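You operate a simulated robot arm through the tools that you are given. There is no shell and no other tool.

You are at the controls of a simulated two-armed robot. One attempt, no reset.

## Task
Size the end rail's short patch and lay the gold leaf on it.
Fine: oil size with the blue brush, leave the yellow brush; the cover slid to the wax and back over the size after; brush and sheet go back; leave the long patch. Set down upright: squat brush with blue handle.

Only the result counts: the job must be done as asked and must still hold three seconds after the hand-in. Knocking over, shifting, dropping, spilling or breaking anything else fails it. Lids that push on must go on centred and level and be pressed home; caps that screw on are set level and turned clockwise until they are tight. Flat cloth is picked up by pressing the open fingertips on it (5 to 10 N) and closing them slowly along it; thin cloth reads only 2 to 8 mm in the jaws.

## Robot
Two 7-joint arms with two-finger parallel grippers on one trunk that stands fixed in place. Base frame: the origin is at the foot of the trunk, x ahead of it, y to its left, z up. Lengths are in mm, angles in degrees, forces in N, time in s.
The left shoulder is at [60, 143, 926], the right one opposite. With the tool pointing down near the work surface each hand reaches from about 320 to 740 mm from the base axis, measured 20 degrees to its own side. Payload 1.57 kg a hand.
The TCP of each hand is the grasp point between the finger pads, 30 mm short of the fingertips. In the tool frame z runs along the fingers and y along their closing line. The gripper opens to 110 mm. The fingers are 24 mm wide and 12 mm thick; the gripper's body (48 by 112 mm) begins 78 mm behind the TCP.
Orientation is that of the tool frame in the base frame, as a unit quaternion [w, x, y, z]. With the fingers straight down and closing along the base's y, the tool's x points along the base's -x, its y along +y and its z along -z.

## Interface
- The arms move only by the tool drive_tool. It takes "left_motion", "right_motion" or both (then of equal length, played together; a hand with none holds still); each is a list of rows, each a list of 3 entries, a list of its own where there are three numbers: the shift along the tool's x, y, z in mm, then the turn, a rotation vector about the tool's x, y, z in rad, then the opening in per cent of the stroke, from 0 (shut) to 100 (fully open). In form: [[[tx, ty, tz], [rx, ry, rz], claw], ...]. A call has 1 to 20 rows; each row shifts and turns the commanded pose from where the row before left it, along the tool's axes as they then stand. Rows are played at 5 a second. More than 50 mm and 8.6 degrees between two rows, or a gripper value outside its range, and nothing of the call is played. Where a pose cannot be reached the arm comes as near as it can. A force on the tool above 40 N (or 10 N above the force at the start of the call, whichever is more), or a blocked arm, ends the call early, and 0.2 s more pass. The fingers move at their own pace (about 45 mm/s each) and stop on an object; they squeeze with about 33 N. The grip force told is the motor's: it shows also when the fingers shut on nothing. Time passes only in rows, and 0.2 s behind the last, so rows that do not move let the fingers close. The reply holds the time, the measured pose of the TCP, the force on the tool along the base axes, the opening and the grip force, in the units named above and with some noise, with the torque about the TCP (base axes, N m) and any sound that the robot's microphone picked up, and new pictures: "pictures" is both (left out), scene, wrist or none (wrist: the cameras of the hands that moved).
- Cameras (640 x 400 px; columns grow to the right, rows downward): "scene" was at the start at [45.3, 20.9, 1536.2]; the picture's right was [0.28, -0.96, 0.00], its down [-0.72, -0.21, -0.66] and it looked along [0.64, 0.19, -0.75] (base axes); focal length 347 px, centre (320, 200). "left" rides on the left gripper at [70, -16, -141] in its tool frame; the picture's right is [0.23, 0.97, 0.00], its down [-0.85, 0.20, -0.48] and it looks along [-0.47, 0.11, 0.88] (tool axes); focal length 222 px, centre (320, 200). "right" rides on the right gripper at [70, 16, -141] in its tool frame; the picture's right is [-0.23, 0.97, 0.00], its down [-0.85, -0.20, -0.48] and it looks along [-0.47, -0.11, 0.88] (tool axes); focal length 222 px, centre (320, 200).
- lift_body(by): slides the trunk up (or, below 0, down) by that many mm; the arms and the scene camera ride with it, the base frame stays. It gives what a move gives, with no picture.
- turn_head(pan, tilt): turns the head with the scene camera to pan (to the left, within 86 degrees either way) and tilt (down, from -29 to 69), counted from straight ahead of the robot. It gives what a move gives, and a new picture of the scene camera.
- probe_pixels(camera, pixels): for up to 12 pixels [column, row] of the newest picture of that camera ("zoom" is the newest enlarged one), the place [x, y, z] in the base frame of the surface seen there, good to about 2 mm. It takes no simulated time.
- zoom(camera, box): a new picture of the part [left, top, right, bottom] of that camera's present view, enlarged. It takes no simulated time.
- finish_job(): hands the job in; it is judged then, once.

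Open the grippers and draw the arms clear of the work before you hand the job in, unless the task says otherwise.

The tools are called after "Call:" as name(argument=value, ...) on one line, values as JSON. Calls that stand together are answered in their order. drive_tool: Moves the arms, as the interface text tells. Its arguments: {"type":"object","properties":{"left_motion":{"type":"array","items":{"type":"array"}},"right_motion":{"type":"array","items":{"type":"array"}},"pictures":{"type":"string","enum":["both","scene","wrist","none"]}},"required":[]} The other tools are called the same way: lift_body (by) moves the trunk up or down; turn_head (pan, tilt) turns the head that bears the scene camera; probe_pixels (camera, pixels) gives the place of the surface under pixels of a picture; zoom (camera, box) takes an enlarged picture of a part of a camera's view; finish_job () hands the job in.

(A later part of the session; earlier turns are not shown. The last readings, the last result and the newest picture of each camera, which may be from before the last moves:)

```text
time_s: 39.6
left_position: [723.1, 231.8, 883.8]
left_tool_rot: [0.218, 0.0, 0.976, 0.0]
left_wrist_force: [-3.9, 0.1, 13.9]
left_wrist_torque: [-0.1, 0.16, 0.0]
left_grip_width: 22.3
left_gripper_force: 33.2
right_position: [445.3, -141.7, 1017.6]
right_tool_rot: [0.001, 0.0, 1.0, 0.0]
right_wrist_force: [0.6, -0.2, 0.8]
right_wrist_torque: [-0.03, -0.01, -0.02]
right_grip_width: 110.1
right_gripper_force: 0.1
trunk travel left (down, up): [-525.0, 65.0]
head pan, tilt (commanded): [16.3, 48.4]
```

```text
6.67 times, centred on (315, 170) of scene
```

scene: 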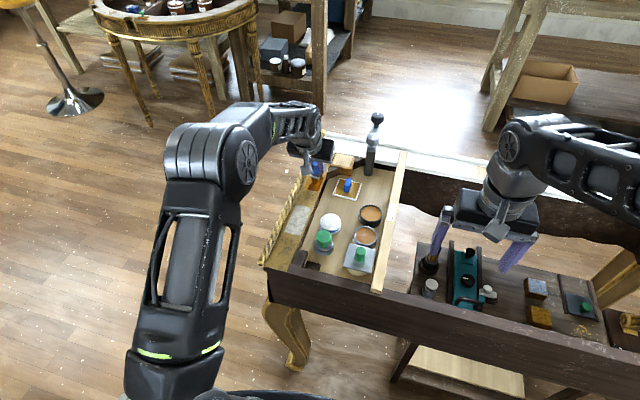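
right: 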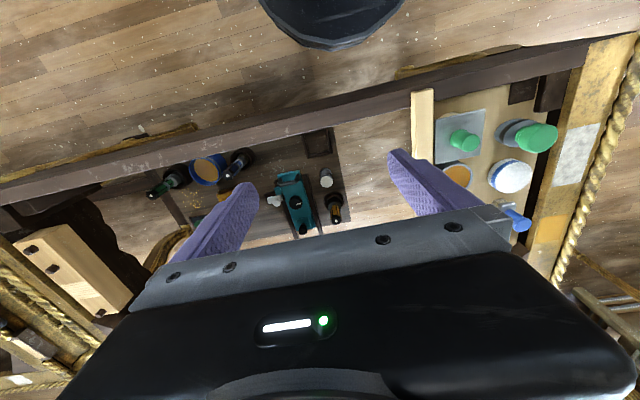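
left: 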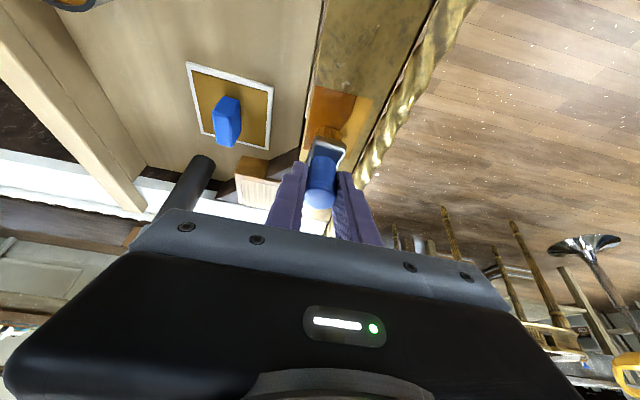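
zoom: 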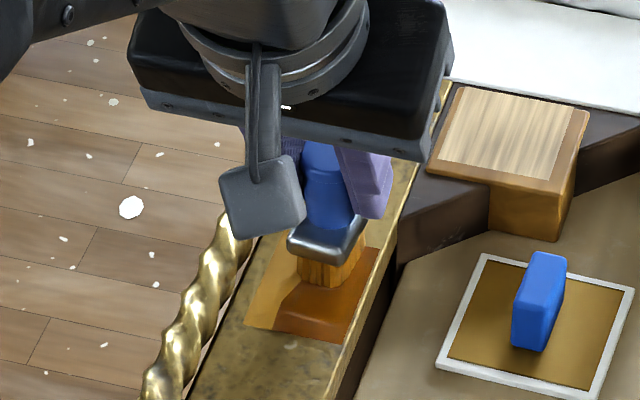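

The inner two thirds of the patch are clearly sized (dark brown); the outer strip remains. I shift +12.5 mm in y and stroke back toward -x.

Call:
drive_tool(left_motion=[[[0, 4.2, 0], [0, 0, 0], 0], [[0, 4.2, 0], [0, 0, 0], 0], [[0, 4.1, 0], [0, 0, 0], 0], [[3.59, 0, -1.78], [0, 0, 0], 0], [[3.59, 0, -1.78], [0, 0, 0], 0], [[3.59, 0, -1.78], [0, 0, 0], 0], [[3.59, 0, -1.78], [0, 0, 0], 0], [[3.59, 0, -1.78], [0, 0, 0], 0], [[3.59, 0, -1.78], [0, 0, 0], 0], [[3.59, 0, -1.78], [0, 0, 0], 0], [[0, 0, 0], [0, 0, 0], 0]], pictures="both")

Call:
zoom(camera="left", box=[230, 60, 410, 220])

Call:
zoom(camera="scene", box=[280, 140, 350, 200])

```text
time_s: 42.0
left_position: [695.4, 244.6, 881.9]
left_tool_rot: [0.217, 0.0, 0.976, 0.0]
left_wrist_force: [4.6, -1.2, 15.5]
left_wrist_torque: [-0.09, -0.25, 0.01]
left_grip_width: 22.4
left_gripper_force: 33.1
right_position: [445.8, -140.9, 1017.1]
right_tool_rot: [0.0, 0.0, 1.0, 0.0]
right_wrist_force: [-0.2, -0.5, 0.7]
right_wrist_torque: [-0.01, -0.04, -0.02]
right_grip_width: 110.3
right_gripper_force: 0.1
trunk travel left (down, up): [-525.0, 65.0]
head pan, tilt (commanded): [16.3, 48.4]
```

scene: 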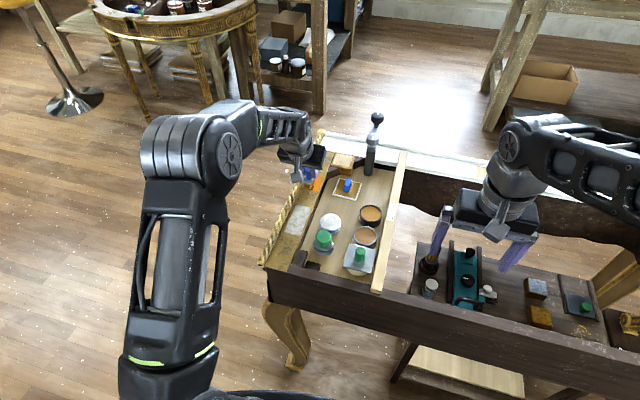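
left: 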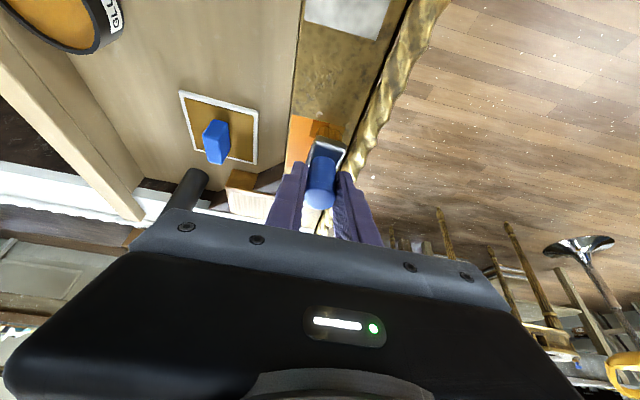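

```text
2.50 times, centred on (320, 140) of left
```

zoom: 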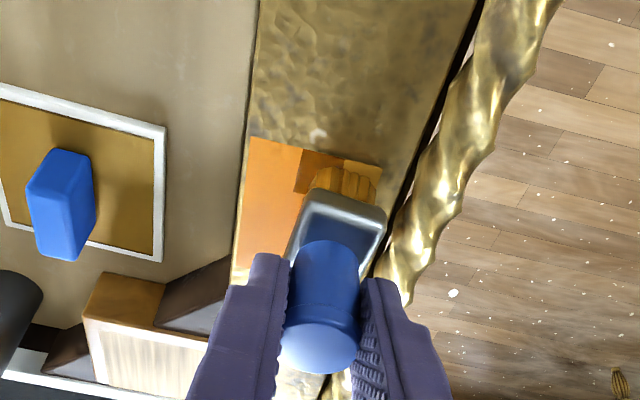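

```text
6.67 times, centred on (315, 170) of scene
```

zoom: 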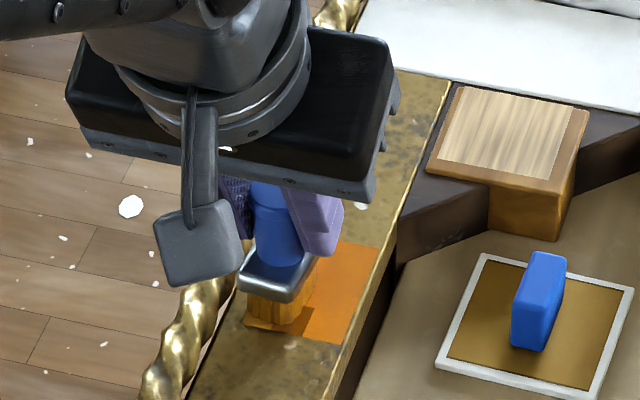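

The inner area changed to sized look; the outer near corner seems partially bare. I lift the brush 35 mm to inspect the whole patch.

Call:
drive_tool(left_motion=[[[-4.2, 0, -9.1], [0, 0, 0], 0], [[-10.5, 0, -22.7], [0, 0, 0], 0], [[-21, -25, 5], [0, 0, 0], 0], [[-21, -25, 5], [0, 0, 0], 0], [[0, 0, 0], [0, 0, 0], 0]], pictures="both")

Call:
zoom(camera="left", box=[290, 60, 430, 180])

Call:
zoom(camera="scene", box=[280, 140, 350, 200])

```text
time_s: 43.2
left_position: [737.6, 195.3, 926.8]
left_tool_rot: [0.216, 0.001, 0.976, -0.001]
left_wrist_force: [-0.3, -0.4, -0.4]
left_wrist_torque: [0.0, 0.0, -0.01]
left_grip_width: 22.4
left_gripper_force: 33.1
right_position: [447.5, -140.3, 1016.0]
right_tool_rot: [-0.001, 0.0, 1.0, 0.001]
right_wrist_force: [1.1, -0.2, -0.4]
right_wrist_torque: [-0.01, 0.03, -0.02]
right_grip_width: 110.0
right_gripper_force: 0.1
trunk travel left (down, up): [-525.0, 65.0]
head pan, tilt (commanded): [16.3, 48.4]
```

scene: 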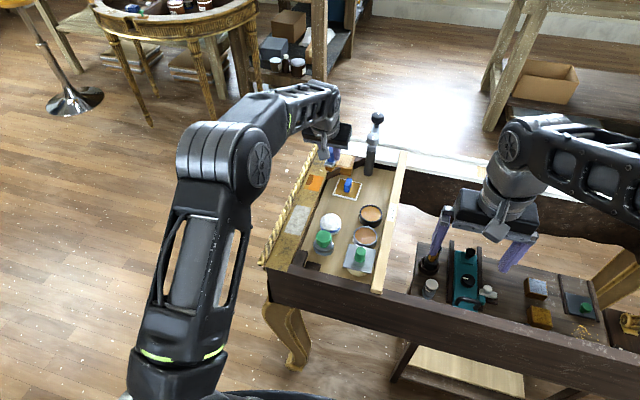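
left: 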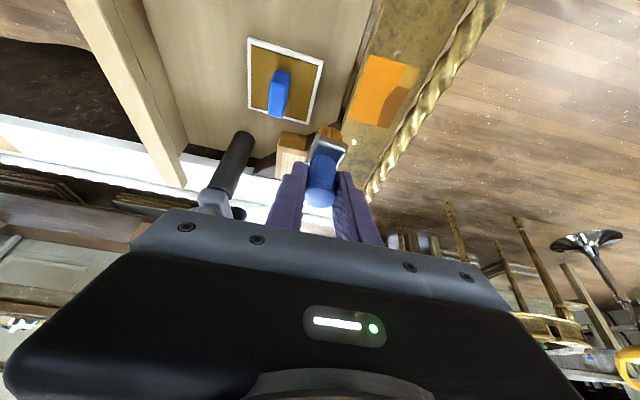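

```text
3.33 times, centred on (360, 120) of left
```

zoom: 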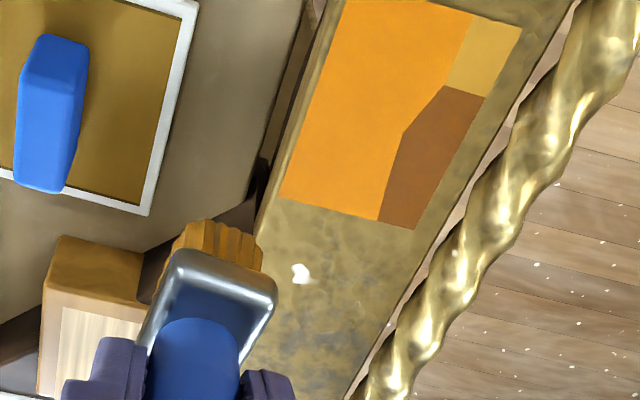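

```text
6.67 times, centred on (315, 170) of scene
```

zoom: 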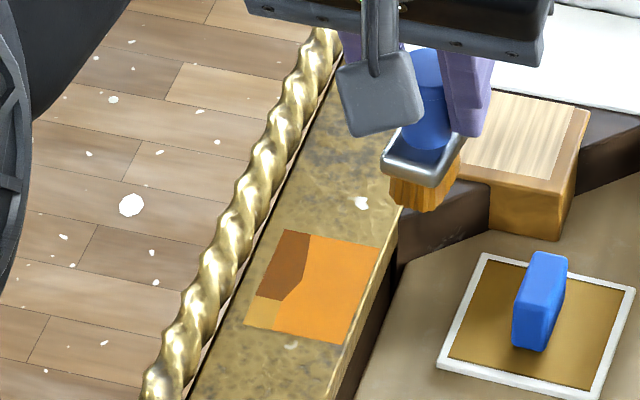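

Sized areas show orange/brown; only the near outer corner (x≈680–692, y≈240–254) is still bare. I probe the boundary precisely.

Call:
zoom(camera="left", box=[330, 50, 430, 140])

Call:
probe_pixels(camera="left", pixels=[[399, 87], [386, 86], [392, 65], [407, 67], [377, 98], [372, 125], [384, 128], [369, 58], [351, 118], [322, 130], [320, 190], [335, 150]])

```text
4.44 times, centred on (380, 95) of left
```

zoom: 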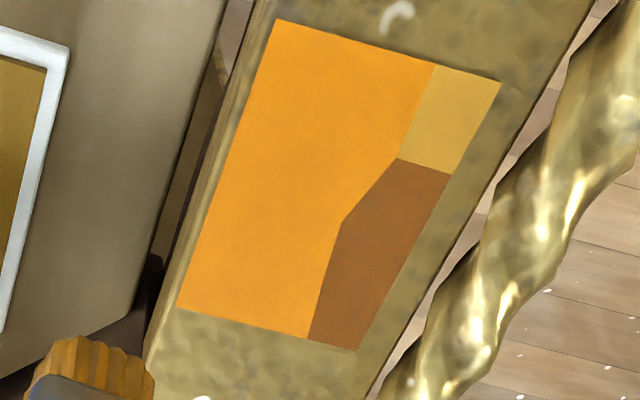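

```text
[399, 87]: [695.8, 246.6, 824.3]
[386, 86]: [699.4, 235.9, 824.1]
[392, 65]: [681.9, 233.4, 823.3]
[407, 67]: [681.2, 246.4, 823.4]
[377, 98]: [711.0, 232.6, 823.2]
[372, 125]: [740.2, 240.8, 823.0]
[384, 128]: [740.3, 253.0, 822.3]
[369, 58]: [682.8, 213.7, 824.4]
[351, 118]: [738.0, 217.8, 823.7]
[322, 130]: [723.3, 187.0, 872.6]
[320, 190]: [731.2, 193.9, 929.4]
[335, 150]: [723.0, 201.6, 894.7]
```

The bare cell is centred near (690, 247). I bring the brush back over it and lower to just above the surface.

Call:
drive_tool(left_motion=[[[22.5, 25.85, -10.45], [0, 0, 0], 0], [[22.5, 25.85, -10.45], [0, 0, 0], 0], [[7.8, 0, 16.8], [0, 0, 0], 0], [[7.8, 0, 16.8], [0, 0, 0], 0], [[1.27, 0, 2.72], [0, 0, 0], 0], [[0.84, 0, 1.8], [0, 0, 0], 0], [[0, 0, 0], [0, 0, 0], 0]], pictures="none")

```text
time_s: 44.8
left_position: [689.9, 246.9, 885.1]
left_tool_rot: [0.217, 0.0, 0.976, 0.0]
left_wrist_force: [-0.8, 0.5, 9.7]
left_wrist_torque: [0.04, 0.22, 0.03]
left_grip_width: 22.3
left_gripper_force: 32.9
right_position: [446.5, -141.4, 1017.1]
right_tool_rot: [0.001, 0.0, 1.0, 0.0]
right_wrist_force: [0.7, 0.2, -0.2]
right_wrist_torque: [-0.01, -0.01, -0.03]
right_grip_width: 109.9
right_gripper_force: 0.2
trunk travel left (down, up): [-525.0, 65.0]
head pan, tilt (commanded): [16.3, 48.4]
```

Contact at ~10 N. I brush back and forth over this corner, then lift and look.

Call:
drive_tool(left_motion=[[[3.63, 0, -1.69], [0, 0, 0], 0], [[-3.6, 0, 1.75], [0, 0, 0], 0], [[-3.6, 0, 1.75], [0, 0, 0], 0], [[-3.6, 0, 1.75], [0, 0, 0], 0], [[3.63, 0, -1.69], [0, 0, 0], 0], [[3.63, 0, -1.69], [0, 0, 0], 0], [[-4.2, 0, -9.1], [0, 0, 0], 0], [[-10.5, 0, -22.7], [0, 0, 0], 0], [[-21, -25, 5], [0, 0, 0], 0], [[-21, -25, 5], [0, 0, 0], 0]], pictures="both")

Call:
zoom(camera="left", box=[330, 50, 430, 140])

Call:
zoom(camera="scene", box=[280, 140, 350, 200])

```text
time_s: 47.0
left_position: [729.5, 193.6, 926.9]
left_tool_rot: [0.215, 0.0, 0.977, 0.0]
left_wrist_force: [-0.7, -0.2, -1.1]
left_wrist_torque: [0.02, -0.01, -0.03]
left_grip_width: 22.4
left_gripper_force: 32.8
right_position: [446.6, -140.4, 1015.8]
right_tool_rot: [0.0, 0.0, 1.0, 0.0]
right_wrist_force: [0.8, 0.0, -0.7]
right_wrist_torque: [0.03, 0.0, 0.0]
right_grip_width: 110.1
right_gripper_force: 0.0
trunk travel left (down, up): [-525.0, 65.0]
head pan, tilt (commanded): [16.3, 48.4]
```

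scene: 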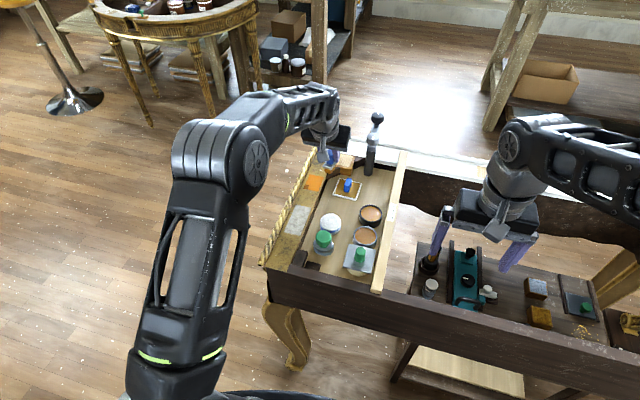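
left: 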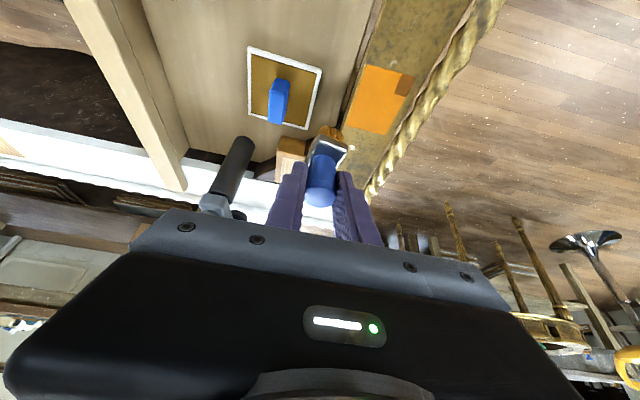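

```text
4.44 times, centred on (380, 95) of left
```

zoom: 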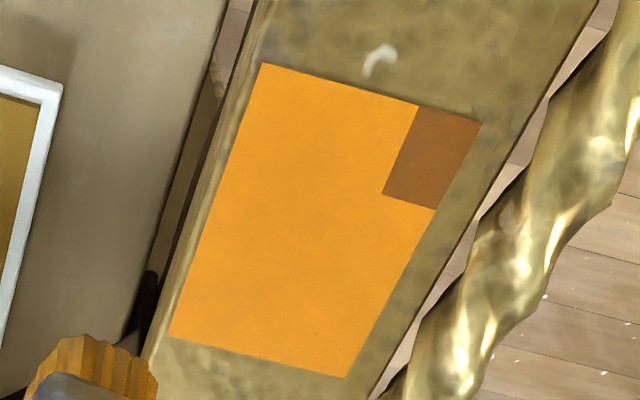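

```text
6.67 times, centred on (315, 170) of scene
```

zoom: 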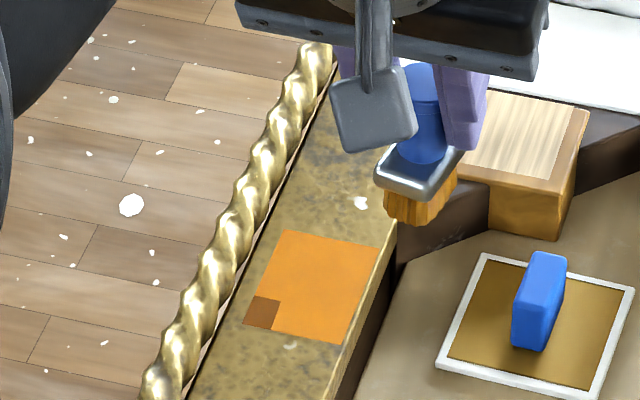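

The whole patch is now sized (last corner still fresh-brown). I check the brush's current offset from the TCP before returning it to its spot at (660, 152.5).

Call:
zoom(camera="left", box=[280, 110, 370, 220])

```text
3.64 times, centred on (325, 165) of left
```

zoom: 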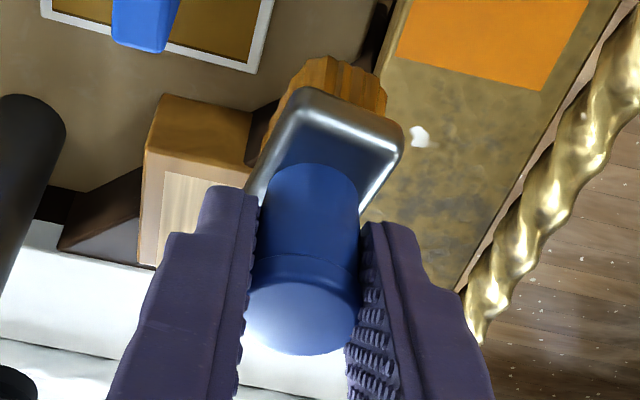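

Call:
probe_pixels(camera="zoom", pixels=[[300, 320], [250, 300], [350, 315], [300, 285], [300, 350], [320, 150], [280, 125], [385, 140], [300, 95], [385, 120], [300, 75], [380, 95]])

```text
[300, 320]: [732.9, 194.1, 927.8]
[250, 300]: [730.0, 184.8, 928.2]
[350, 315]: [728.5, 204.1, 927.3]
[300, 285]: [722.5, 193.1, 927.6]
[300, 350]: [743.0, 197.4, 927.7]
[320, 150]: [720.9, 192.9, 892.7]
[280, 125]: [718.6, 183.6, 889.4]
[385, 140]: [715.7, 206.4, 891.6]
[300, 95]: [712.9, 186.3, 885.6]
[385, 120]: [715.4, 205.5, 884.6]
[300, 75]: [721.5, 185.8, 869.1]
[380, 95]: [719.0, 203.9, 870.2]
```

The brush is upright with its centre ≈2.5 mm ahead of the TCP. I carry it back above its original place.

Call:
drive_tool(left_motion=[[[21.8, -13.8, -10.1], [0, 0, 0], 0], [[21.8, -13.8, -10.1], [0, 0, 0], 0], [[21.8, -13.8, -10.1], [0, 0, 0], 0], [[8.4, 0, 18.1], [0, 0, 0], 0], [[8.4, 0, 18.1], [0, 0, 0], 0], [[8.4, 0, 18.2], [0, 0, 0], 0], [[0, 0, 0], [0, 0, 0], 0]], pictures="both")

Call:
zoom(camera="scene", box=[300, 150, 380, 220])

```text
time_s: 48.6
left_position: [661.5, 154.8, 866.6]
left_tool_rot: [0.216, 0.0, 0.976, -0.001]
left_wrist_force: [0.2, -0.1, -0.3]
left_wrist_torque: [0.0, -0.01, 0.0]
left_grip_width: 22.3
left_gripper_force: 32.7
right_position: [447.4, -139.5, 1017.4]
right_tool_rot: [0.0, 0.0, 1.0, 0.0]
right_wrist_force: [-0.3, 0.2, 0.1]
right_wrist_torque: [0.0, 0.03, -0.01]
right_grip_width: 109.8
right_gripper_force: 0.2
trunk travel left (down, up): [-525.0, 65.0]
head pan, tilt (commanded): [16.3, 48.4]
```

scene: 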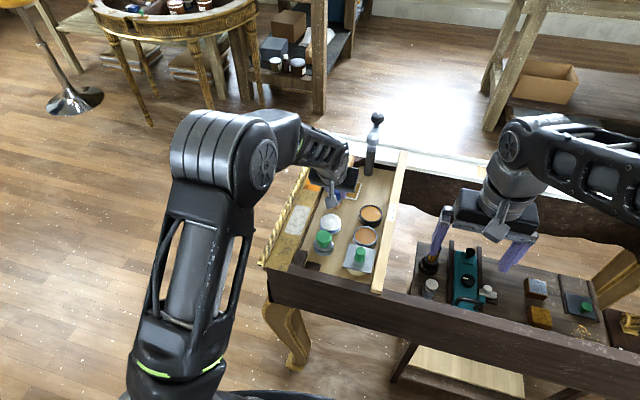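
left: 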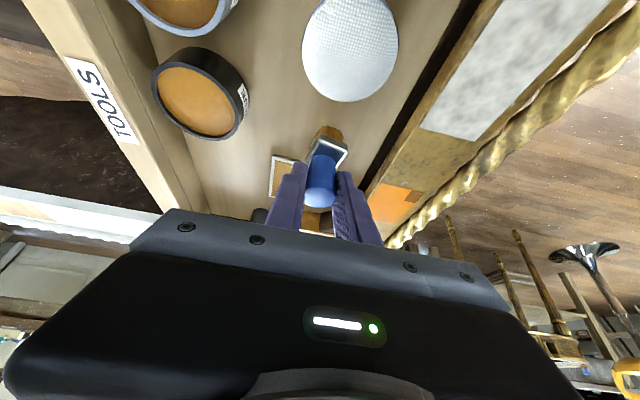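

```text
5.71 times, centred on (340, 185) of scene
```

zoom: 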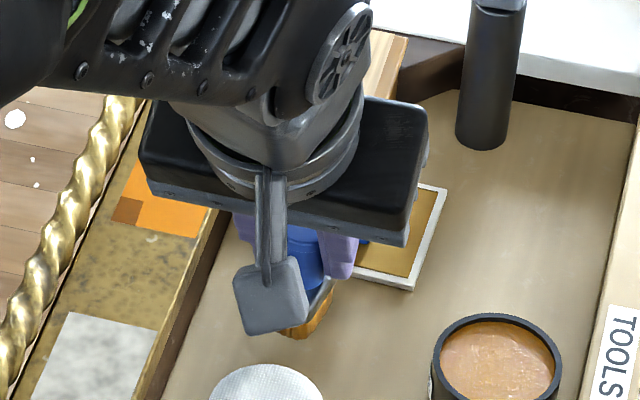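

The reading is (661.5, 154.8), ≈3–4 mm off target. I probe the brush directly in the wrist view to correct its position.

Call:
zoom(camera="left", box=[280, 110, 370, 220])

Call:
probe_pixels(camera="zoom", pixels=[[300, 320], [250, 300], [350, 315], [300, 285], [300, 350], [320, 150], [275, 145], [385, 150], [300, 105], [385, 125], [300, 75], [380, 95]])

```text
3.64 times, centred on (325, 165) of left
```

zoom: 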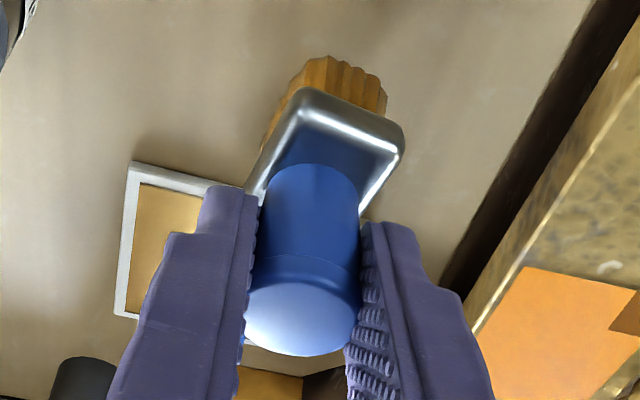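

```text
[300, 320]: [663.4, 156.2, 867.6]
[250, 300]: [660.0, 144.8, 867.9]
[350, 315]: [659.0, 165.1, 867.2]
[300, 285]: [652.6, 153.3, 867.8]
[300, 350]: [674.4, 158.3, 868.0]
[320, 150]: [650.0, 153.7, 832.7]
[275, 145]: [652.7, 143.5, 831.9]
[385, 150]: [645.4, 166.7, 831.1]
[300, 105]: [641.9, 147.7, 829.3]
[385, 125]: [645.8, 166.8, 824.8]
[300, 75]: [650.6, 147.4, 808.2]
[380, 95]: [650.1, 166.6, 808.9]
```

The brush centre is at (662.5, 155.5), bottom ≈11 mm above the board. I shift (-2.5, -3) mm and lower gently until contact.

Call:
drive_tool(left_motion=[[[2.27, -3, -1.06], [0, 0, 0], 0], [[1.9, 0, 4.08], [0, 0, 0], 0], [[1.9, 0, 4.08], [0, 0, 0], 0], [[0.42, 0, 0.91], [0, 0, 0], 0], [[0, 0, 0], [0, 0, 0], 0]], pictures="none")

```text
time_s: 49.8
left_position: [657.9, 152.0, 856.2]
left_tool_rot: [0.215, 0.0, 0.977, -0.001]
left_wrist_force: [-0.3, -0.1, -0.8]
left_wrist_torque: [0.01, -0.03, 0.0]
left_grip_width: 22.4
left_gripper_force: 32.7
right_position: [445.9, -140.4, 1016.4]
right_tool_rot: [0.001, 0.0, 1.0, -0.001]
right_wrist_force: [-0.8, 0.5, -0.7]
right_wrist_torque: [0.0, 0.03, 0.02]
right_grip_width: 110.0
right_gripper_force: 0.0
trunk travel left (down, up): [-525.0, 65.0]
head pan, tilt (commanded): [16.3, 48.4]
```

No contact yet at z 856. I lower 1 mm per row for up to 3 mm.

Call:
drive_tool(left_motion=[[[0.42, 0, 0.91], [0, 0, 0], 0], [[0.42, 0, 0.91], [0, 0, 0], 0], [[0, 0, 0], [0, 0, 0], 0]], pictures="none")

```text
time_s: 50.6
left_position: [657.4, 152.0, 855.5]
left_tool_rot: [0.217, 0.0, 0.976, 0.0]
left_wrist_force: [-0.7, -1.2, 7.7]
left_wrist_torque: [-0.04, 0.08, 0.07]
left_grip_width: 22.4
left_gripper_force: 33.3
right_position: [446.4, -140.2, 1017.5]
right_tool_rot: [0.0, -0.001, 1.0, 0.0]
right_wrist_force: [-0.6, -0.4, -0.1]
right_wrist_torque: [-0.01, 0.0, 0.0]
right_grip_width: 110.0
right_gripper_force: 0.0
trunk travel left (down, up): [-525.0, 65.0]
head pan, tilt (commanded): [16.3, 48.4]
```

The brush stands on the board (7.7 N). I ease 0.7 mm and open the fingers slowly.

Call:
drive_tool(left_motion=[[[-0.3, 0, -0.63], [0, 0, 0], 0], [[0, 0, 0], [0, 0, 0], 24], [[0, 0, 0], [0, 0, 0], 30], [[0, 0, 0], [0, 0, 0], 38], [[0, 0, 0], [0, 0, 0], 42], [[0, 0, 0], [0, 0, 0], 42]], pictures="wrist")

Call:
zoom(camera="left", box=[220, 60, 420, 260])

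```text
time_s: 52.0
left_position: [658.7, 152.8, 855.4]
left_tool_rot: [0.215, 0.0, 0.977, 0.0]
left_wrist_force: [0.1, 0.1, -0.1]
left_wrist_torque: [0.03, -0.01, 0.03]
left_grip_width: 46.0
left_gripper_force: 0.0
right_position: [447.2, -139.8, 1016.3]
right_tool_rot: [0.001, 0.0, 1.0, 0.0]
right_wrist_force: [0.2, 0.5, 0.0]
right_wrist_torque: [0.05, 0.01, 0.01]
right_grip_width: 110.1
right_gripper_force: 0.1
trunk travel left (down, up): [-525.0, 65.0]
head pan, tilt (commanded): [16.3, 48.4]
```

left: 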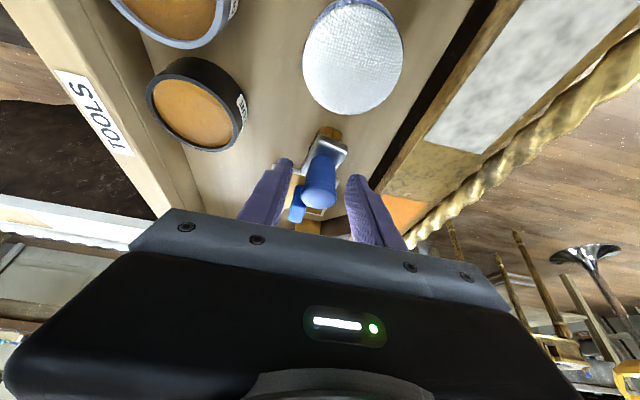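

```text
2.00 times, centred on (320, 160) of left
```

zoom: 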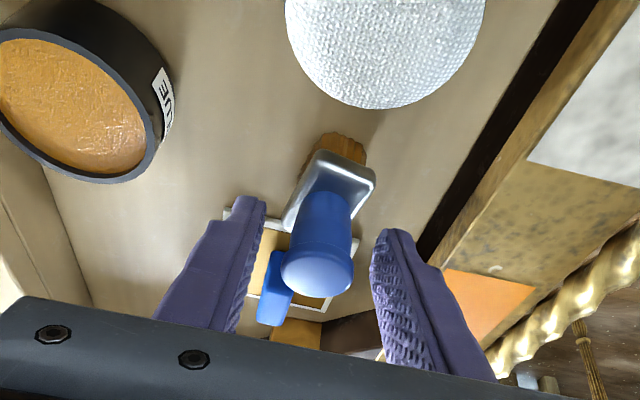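

Released; the brush stands upright. I rise straight up and shift toward the leaf sheet's handle.

Call:
drive_tool(left_motion=[[[-4.2, 0, -9.1], [0, 0, 0], 42], [[-8.4, 0, -18.1], [0, 0, 0], 42], [[-12.6, 0, -27.2], [0, 0, 0], 42], [[0, 0, 0], [0, 0, 0], 42]], pictures="both")

Call:
zoom(camera="left", box=[240, 80, 400, 220])

Call:
zoom(camera="scene", box=[300, 150, 380, 220])

```text
time_s: 53.0
left_position: [659.5, 153.0, 915.9]
left_tool_rot: [0.216, 0.0, 0.976, 0.0]
left_wrist_force: [0.4, 0.6, -0.5]
left_wrist_torque: [-0.02, 0.0, -0.02]
left_grip_width: 46.3
left_gripper_force: 0.1
right_position: [446.3, -141.0, 1016.9]
right_tool_rot: [0.0, 0.001, 1.0, 0.0]
right_wrist_force: [-0.1, 0.6, 0.1]
right_wrist_torque: [-0.02, 0.02, 0.0]
right_grip_width: 109.7
right_gripper_force: 0.1
trunk travel left (down, up): [-525.0, 65.0]
head pan, tilt (commanded): [16.3, 48.4]
```

scene: 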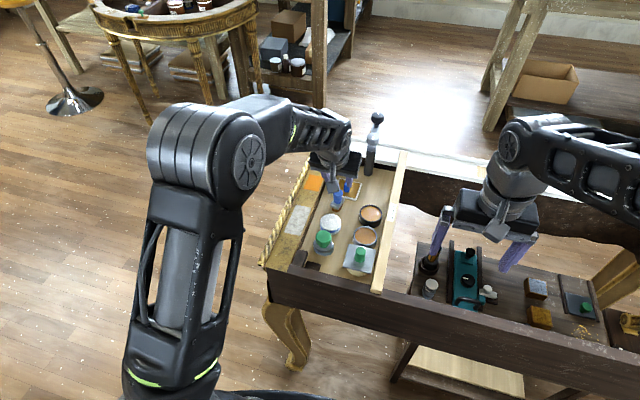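
left: 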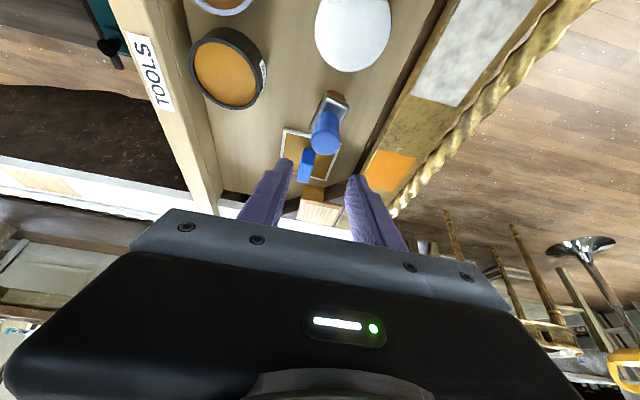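

```text
2.86 times, centred on (320, 150) of left
```

zoom: 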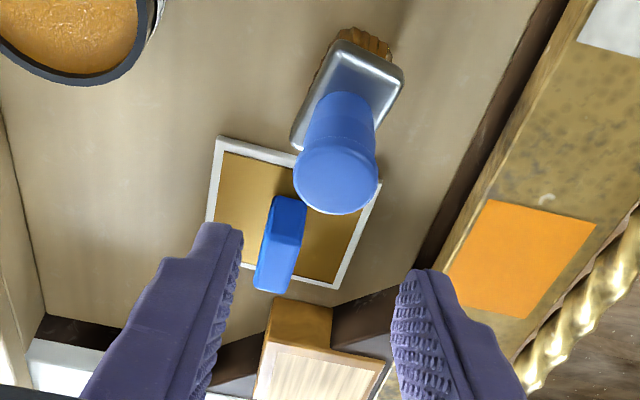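

```text
5.71 times, centred on (340, 185) of scene
```

zoom: 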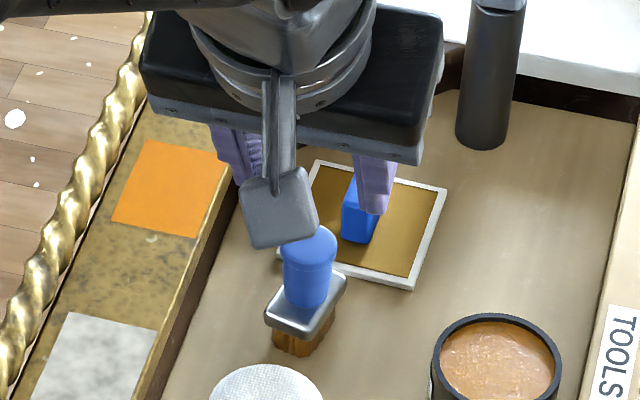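

The patch is now uniformly orange (tacky) and the brush stands upright. I probe the sheet handle and frame precisely in the wrist view.

Call:
zoom(camera="left", box=[270, 115, 360, 195])

```text
5.00 times, centred on (315, 155) of left
```

zoom: 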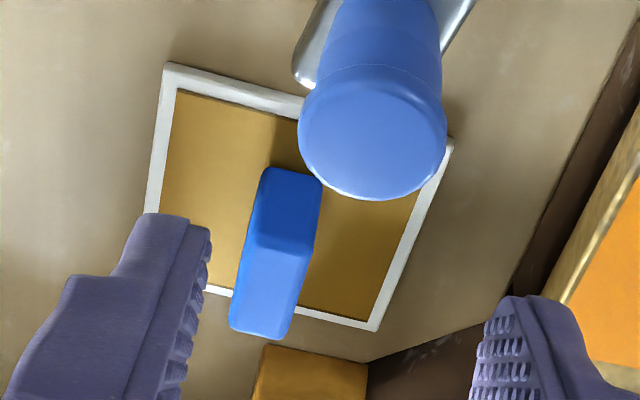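

Call:
probe_pixels(camera="zoom", pixels=[[255, 250], [305, 258], [238, 320], [280, 330], [260, 290], [265, 200], [315, 210], [168, 70], [375, 325], [447, 145], [200, 180], [350, 280]])

```text
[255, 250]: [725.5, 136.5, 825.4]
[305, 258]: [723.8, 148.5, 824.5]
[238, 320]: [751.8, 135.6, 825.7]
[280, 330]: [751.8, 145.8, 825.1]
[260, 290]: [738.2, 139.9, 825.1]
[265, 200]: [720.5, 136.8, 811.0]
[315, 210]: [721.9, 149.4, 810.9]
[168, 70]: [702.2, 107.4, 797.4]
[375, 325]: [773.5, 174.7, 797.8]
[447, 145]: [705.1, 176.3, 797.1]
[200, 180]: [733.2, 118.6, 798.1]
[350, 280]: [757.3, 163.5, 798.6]
```

Handle centre is (738, 142), top z 825; the sheet spans x 701–775, y 106–178, top z 798. I move the left hand above it with a narrower opening.

Call:
drive_tool(left_motion=[[[-31, -5.5, 14.5], [0, 0, 0], 40], [[-31.1, -5.5, 14.4], [0, 0, 0], 36], [[9.7, 0, 20.9], [0, 0, 0], 34], [[8.5, 0, 18.1], [0, 0, 0], 34], [[0, 0, 0], [0, 0, 0], 34], [[0, 0, 0], [0, 0, 0], 34]], pictures="both")

Call:
zoom(camera="left", box=[240, 80, 400, 240])

Call:
zoom(camera="scene", box=[300, 140, 380, 220])

```text
time_s: 54.4
left_position: [726.7, 143.2, 871.6]
left_tool_rot: [0.216, 0.0, 0.976, -0.001]
left_wrist_force: [0.4, -0.2, -0.4]
left_wrist_torque: [0.06, -0.02, 0.01]
left_grip_width: 37.6
left_gripper_force: 0.0
right_position: [446.4, -141.1, 1015.6]
right_tool_rot: [0.0, 0.0, 1.0, 0.0]
right_wrist_force: [-0.1, 0.0, -0.5]
right_wrist_torque: [-0.01, 0.0, -0.01]
right_grip_width: 110.1
right_gripper_force: 0.0
trunk travel left (down, up): [-525.0, 65.0]
head pan, tilt (commanded): [16.3, 48.4]
```

scene: 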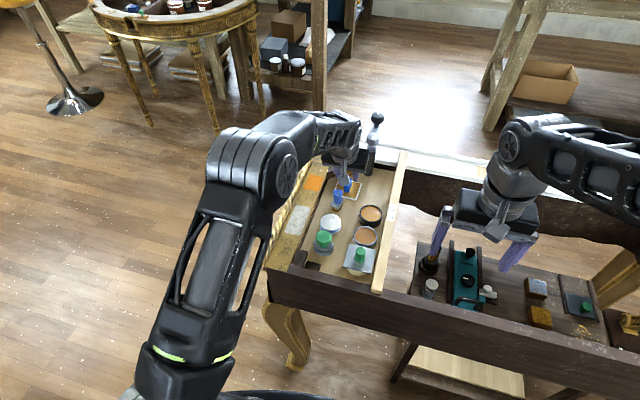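
left: 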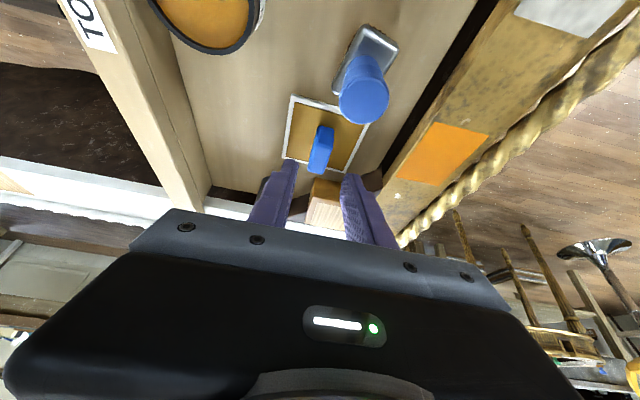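

```text
2.50 times, centred on (320, 160) of left
```

zoom: 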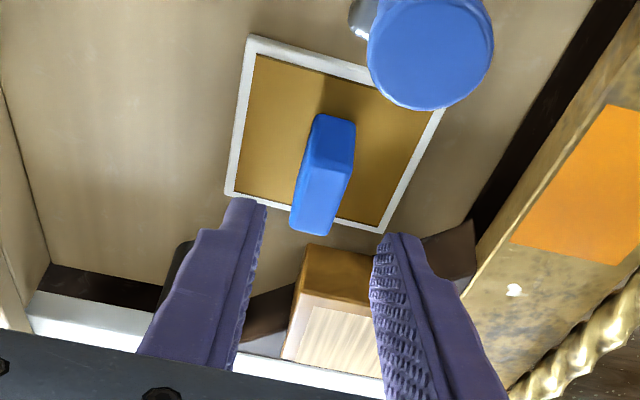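

```text
5.00 times, centred on (340, 180) of scene
```

zoom: 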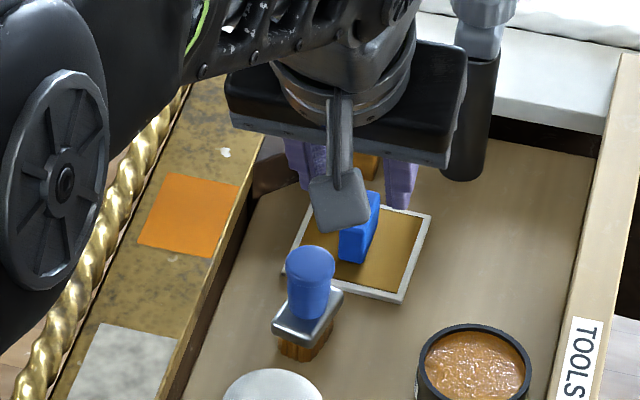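

Before lowering, I check how far the dark post at (470,120 in zoom) and its top are from the hand.

Call:
probe_pixels(camera="zoom", pixels=[[470, 165], [475, 120], [470, 70], [495, 100], [480, 40], [430, 115], [398, 190], [340, 200], [310, 265], [365, 215], [370, 165]])

```text
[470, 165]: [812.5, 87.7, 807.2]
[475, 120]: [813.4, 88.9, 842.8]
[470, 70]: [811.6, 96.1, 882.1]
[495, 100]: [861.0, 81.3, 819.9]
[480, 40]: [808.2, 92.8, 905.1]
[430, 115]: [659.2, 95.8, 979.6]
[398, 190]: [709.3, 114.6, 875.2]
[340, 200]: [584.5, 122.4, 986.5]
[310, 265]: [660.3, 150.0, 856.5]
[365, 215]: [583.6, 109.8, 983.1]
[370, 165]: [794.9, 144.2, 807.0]
```

The post is 60+ mm beyond the hand, so it's clear. I lower 38 mm around the sheet's handle.

Call:
drive_tool(left_motion=[[[5, -0.5, 11.7], [0, 0, 0], 34], [[5, -0.5, 11.7], [0, 0, 0], 34], [[3.6, 0, 8.2], [0, 0, 0], 34], [[1.3, 0, 3.2], [0, 0, 0], 34], [[0, 0, 0], [0, 0, 0], 34]], pictures="wrist")

Call:
zoom(camera="left", box=[240, 80, 400, 240])

```text
time_s: 55.6
left_position: [725.4, 140.4, 834.6]
left_tool_rot: [0.215, 0.0, 0.977, 0.0]
left_wrist_force: [-0.3, 0.6, 0.1]
left_wrist_torque: [0.01, 0.01, -0.01]
left_grip_width: 37.6
left_gripper_force: 0.1
right_position: [444.6, -141.3, 1016.6]
right_tool_rot: [0.0, 0.0, 1.0, 0.0]
right_wrist_force: [0.0, 0.0, 0.4]
right_wrist_torque: [0.01, -0.01, 0.02]
right_grip_width: 109.9
right_gripper_force: 0.1
trunk travel left (down, up): [-525.0, 65.0]
head pan, tilt (commanded): [16.3, 48.4]
```

left: 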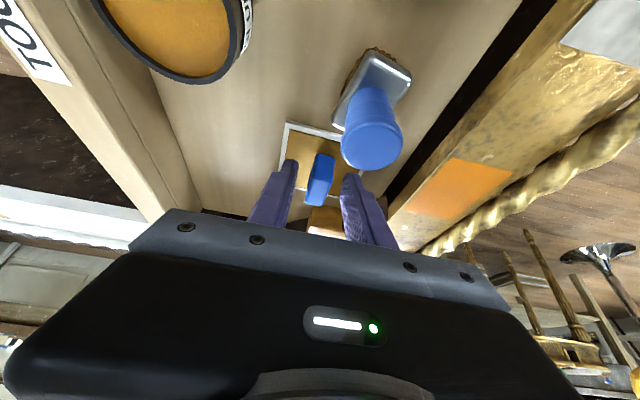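

```text
2.50 times, centred on (320, 160) of left
```

zoom: 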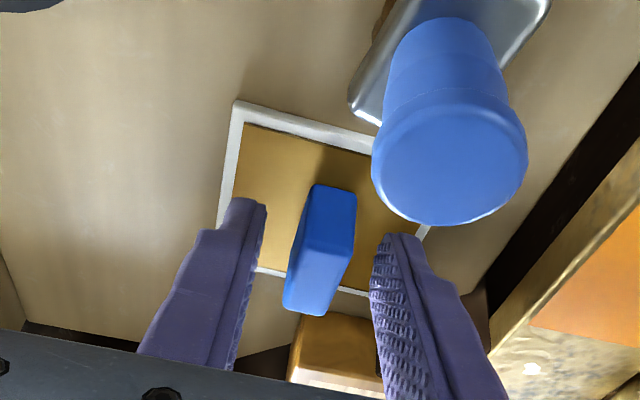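

The handle is between the fingers, slightly toward the +y finger. I nudge +1.5 mm in y, down 1 mm, and close slowly.

Call:
drive_tool(left_motion=[[[-0.94, 1.6, 1.54], [0, 0, 0], 34], [[0, 0, 0], [0, 0, 0], 28], [[0, 0, 0], [0, 0, 0], 22], [[0, 0, 0], [0, 0, 0], 16], [[0, 0, 0], [0, 0, 0], 10], [[0, 0, 0], [0, 0, 0], 4], [[0, 0, 0], [0, 0, 0], 0], [[0, 0, 0], [0, 0, 0], 0]], pictures="wrist")

Call:
zoom(camera="left", box=[240, 80, 400, 240])

```text
time_s: 57.4
left_position: [729.1, 141.6, 834.8]
left_tool_rot: [0.215, 0.0, 0.977, 0.0]
left_wrist_force: [0.5, 0.6, 0.0]
left_wrist_torque: [0.01, 0.0, -0.02]
left_grip_width: 14.7
left_gripper_force: 31.0
right_position: [446.1, -140.7, 1016.3]
right_tool_rot: [0.0, 0.0, 1.0, 0.0]
right_wrist_force: [-0.2, 0.4, 0.6]
right_wrist_torque: [0.0, 0.03, 0.01]
right_grip_width: 110.1
right_gripper_force: 0.0
trunk travel left (down, up): [-525.0, 65.0]
head pan, tilt (commanded): [16.3, 48.4]
```

left: 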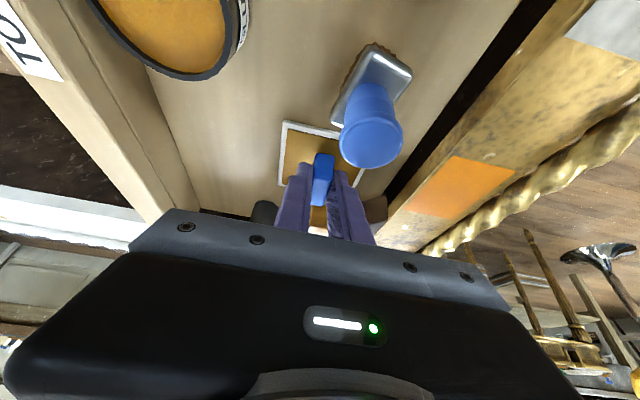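

```text
2.50 times, centred on (320, 160) of left
```

zoom: 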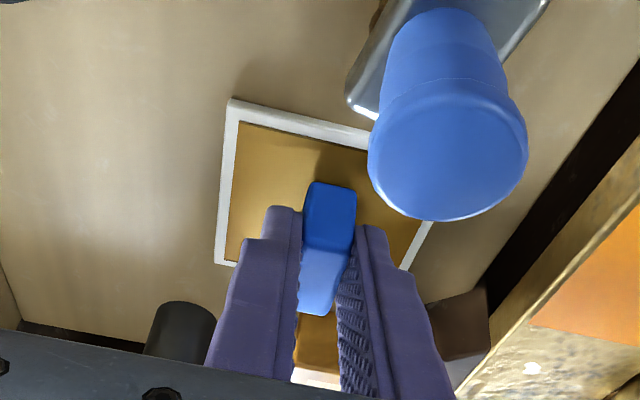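

Gripped (14.7 mm). Before lifting I determine how much room the sheet has before the rope moulding: zoom on the rail beside the patch and probe across it.

Call:
zoom(camera="scene", box=[290, 165, 330, 195])

```text
13.33 times, centred on (310, 180) of scene
```

zoom: 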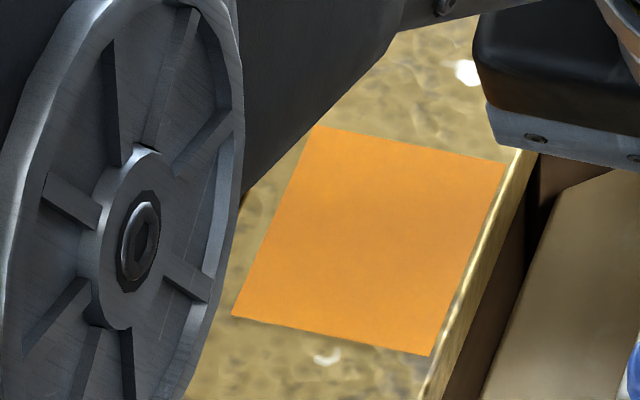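

The forearm hides the rope here, so I use the wrist view instead.

Call:
zoom(camera="left", box=[400, 130, 560, 250])

```text
3.33 times, centred on (480, 190) of left
```

zoom: 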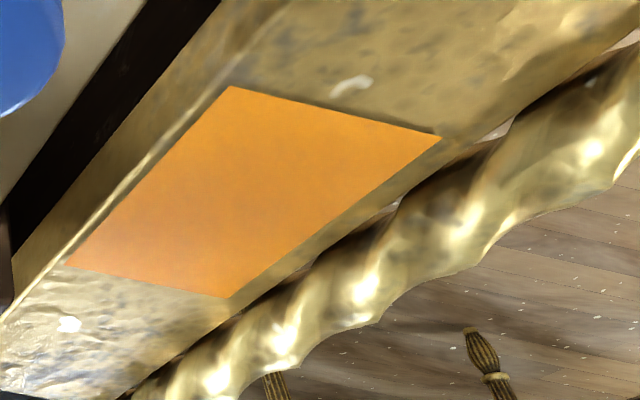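

Call:
probe_pixels(camera="zoom", pixels=[[300, 275], [310, 280], [325, 270], [340, 270], [355, 280], [370, 290], [290, 300], [390, 215], [410, 210], [430, 215], [450, 225], [260, 290]])

```text
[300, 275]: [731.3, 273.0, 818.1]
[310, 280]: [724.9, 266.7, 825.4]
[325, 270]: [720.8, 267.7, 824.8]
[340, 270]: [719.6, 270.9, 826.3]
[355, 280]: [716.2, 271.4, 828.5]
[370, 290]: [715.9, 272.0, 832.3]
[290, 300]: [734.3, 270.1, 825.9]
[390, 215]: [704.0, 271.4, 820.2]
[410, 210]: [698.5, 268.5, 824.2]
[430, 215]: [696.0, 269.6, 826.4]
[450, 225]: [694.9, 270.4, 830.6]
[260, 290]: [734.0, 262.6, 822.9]
```

The rope's inner face begins at y≈267, so I'll centre the 75 mm sheet at about y=226.5 (edge ≈264), fully covering the patch (y 212–254). I lift the sheet straight up 62 mm first.

Call:
drive_tool(left_motion=[[[-2.1, 0, -4.5], [0, 0, 0], 0], [[-4.2, 0, -9.1], [0, 0, 0], 0], [[-9.3, 0, -20], [0, 0, 0], 0], [[-10.6, 0, -22.7], [0, 0, 0], 0], [[0, 0, 0], [0, 0, 0], 0]], pictures="both")

Call:
zoom(camera="left", box=[220, 80, 420, 240])

Call:
zoom(camera="scene", box=[290, 130, 390, 220])

```text
time_s: 58.6
left_position: [728.6, 142.3, 895.6]
left_tool_rot: [0.215, -0.001, 0.977, 0.0]
left_wrist_force: [0.1, 0.1, 0.2]
left_wrist_torque: [0.0, 0.01, 0.0]
left_grip_width: 14.3
left_gripper_force: 30.8
right_position: [447.3, -140.9, 1017.2]
right_tool_rot: [0.0, 0.0, 1.0, 0.0]
right_wrist_force: [0.3, 0.2, 1.1]
right_wrist_torque: [0.0, -0.02, 0.0]
right_grip_width: 110.0
right_gripper_force: 0.1
trunk travel left (down, up): [-525.0, 65.0]
head pan, tilt (commanded): [16.3, 48.4]
```

scene: 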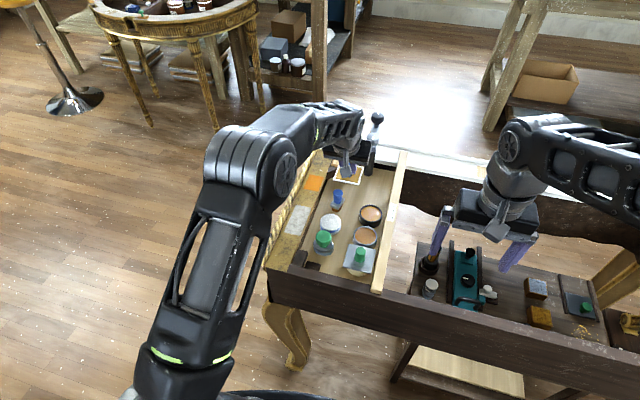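
left: 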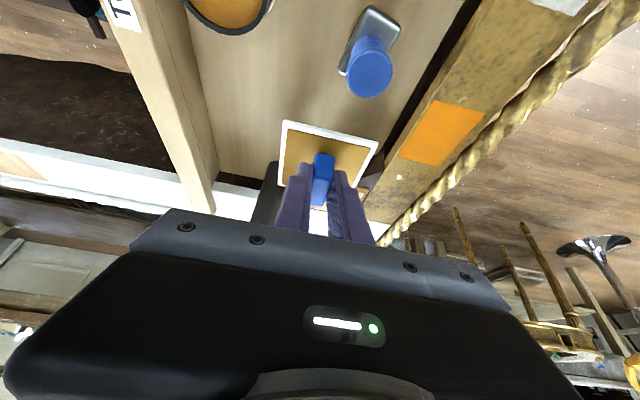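

```text
2.50 times, centred on (320, 160) of left
```

zoom: 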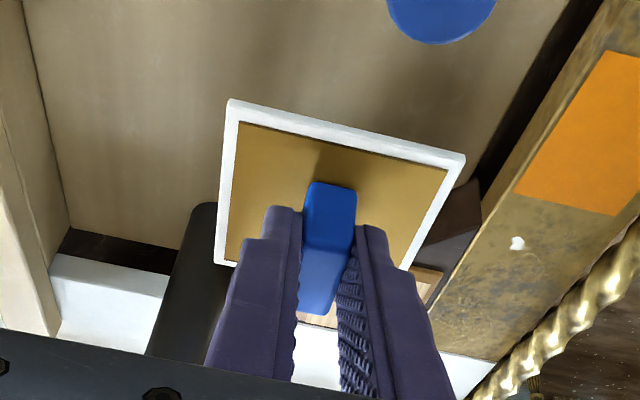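

```text
4.44 times, centred on (340, 175) of scene
```

zoom: 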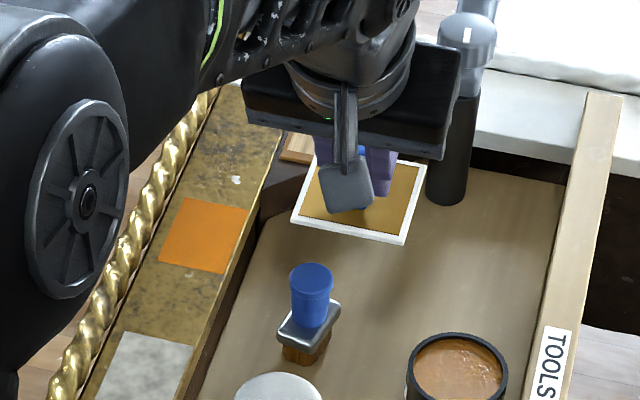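

The sheet is lifted level. I carry it over the patch at constant height.

Call:
drive_tool(left_motion=[[[4, 21, -1.9], [0, 0, 0], 0], [[6, 21, -2.8], [0, 0, 0], 0], [[8, 21, -3.7], [0, 0, 0], 0], [[7.9, 20.5, -3.7], [0, 0, 0], 0], [[0, 0, 0], [0, 0, 0], 0], [[0, 0, 0], [0, 0, 0], 0]], pictures="both")

Call:
zoom(camera="scene", box=[270, 130, 370, 220])

Call:
zoom(camera="left", box=[220, 80, 420, 240])

```text
time_s: 60.0
left_position: [698.6, 224.8, 896.7]
left_tool_rot: [0.216, 0.0, 0.976, 0.0]
left_wrist_force: [-0.5, -0.9, 0.4]
left_wrist_torque: [0.02, 0.02, 0.0]
left_grip_width: 14.6
left_gripper_force: 30.6
right_position: [446.7, -140.8, 1016.7]
right_tool_rot: [0.0, -0.001, 1.0, -0.001]
right_wrist_force: [-0.3, -0.2, 1.4]
right_wrist_torque: [0.01, -0.04, -0.01]
right_grip_width: 109.9
right_gripper_force: 0.2
trunk travel left (down, up): [-525.0, 65.0]
head pan, tilt (commanded): [16.3, 48.4]
```

scene: 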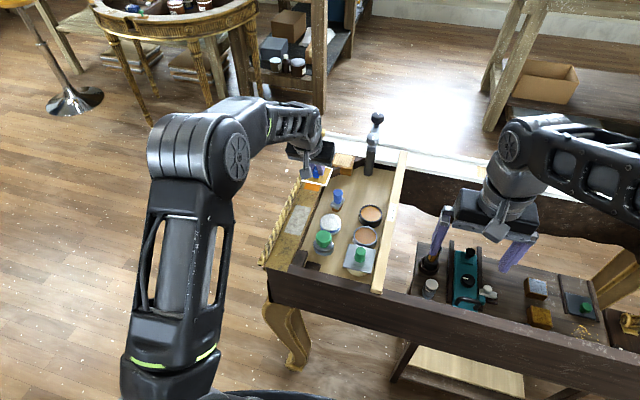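
left: 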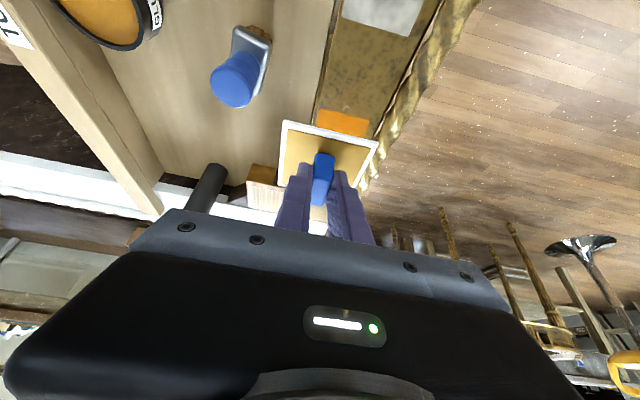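

```text
4.44 times, centred on (320, 175) of scene
```

zoom: 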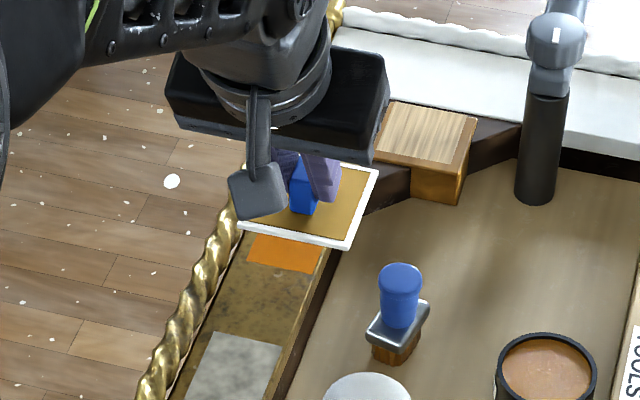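

```text
2.50 times, centred on (320, 160) of left
```

zoom: 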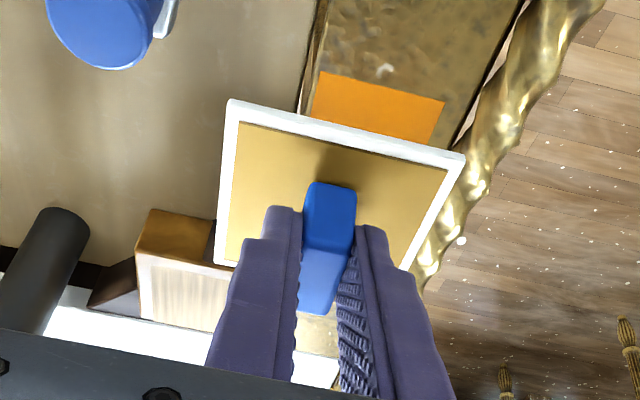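

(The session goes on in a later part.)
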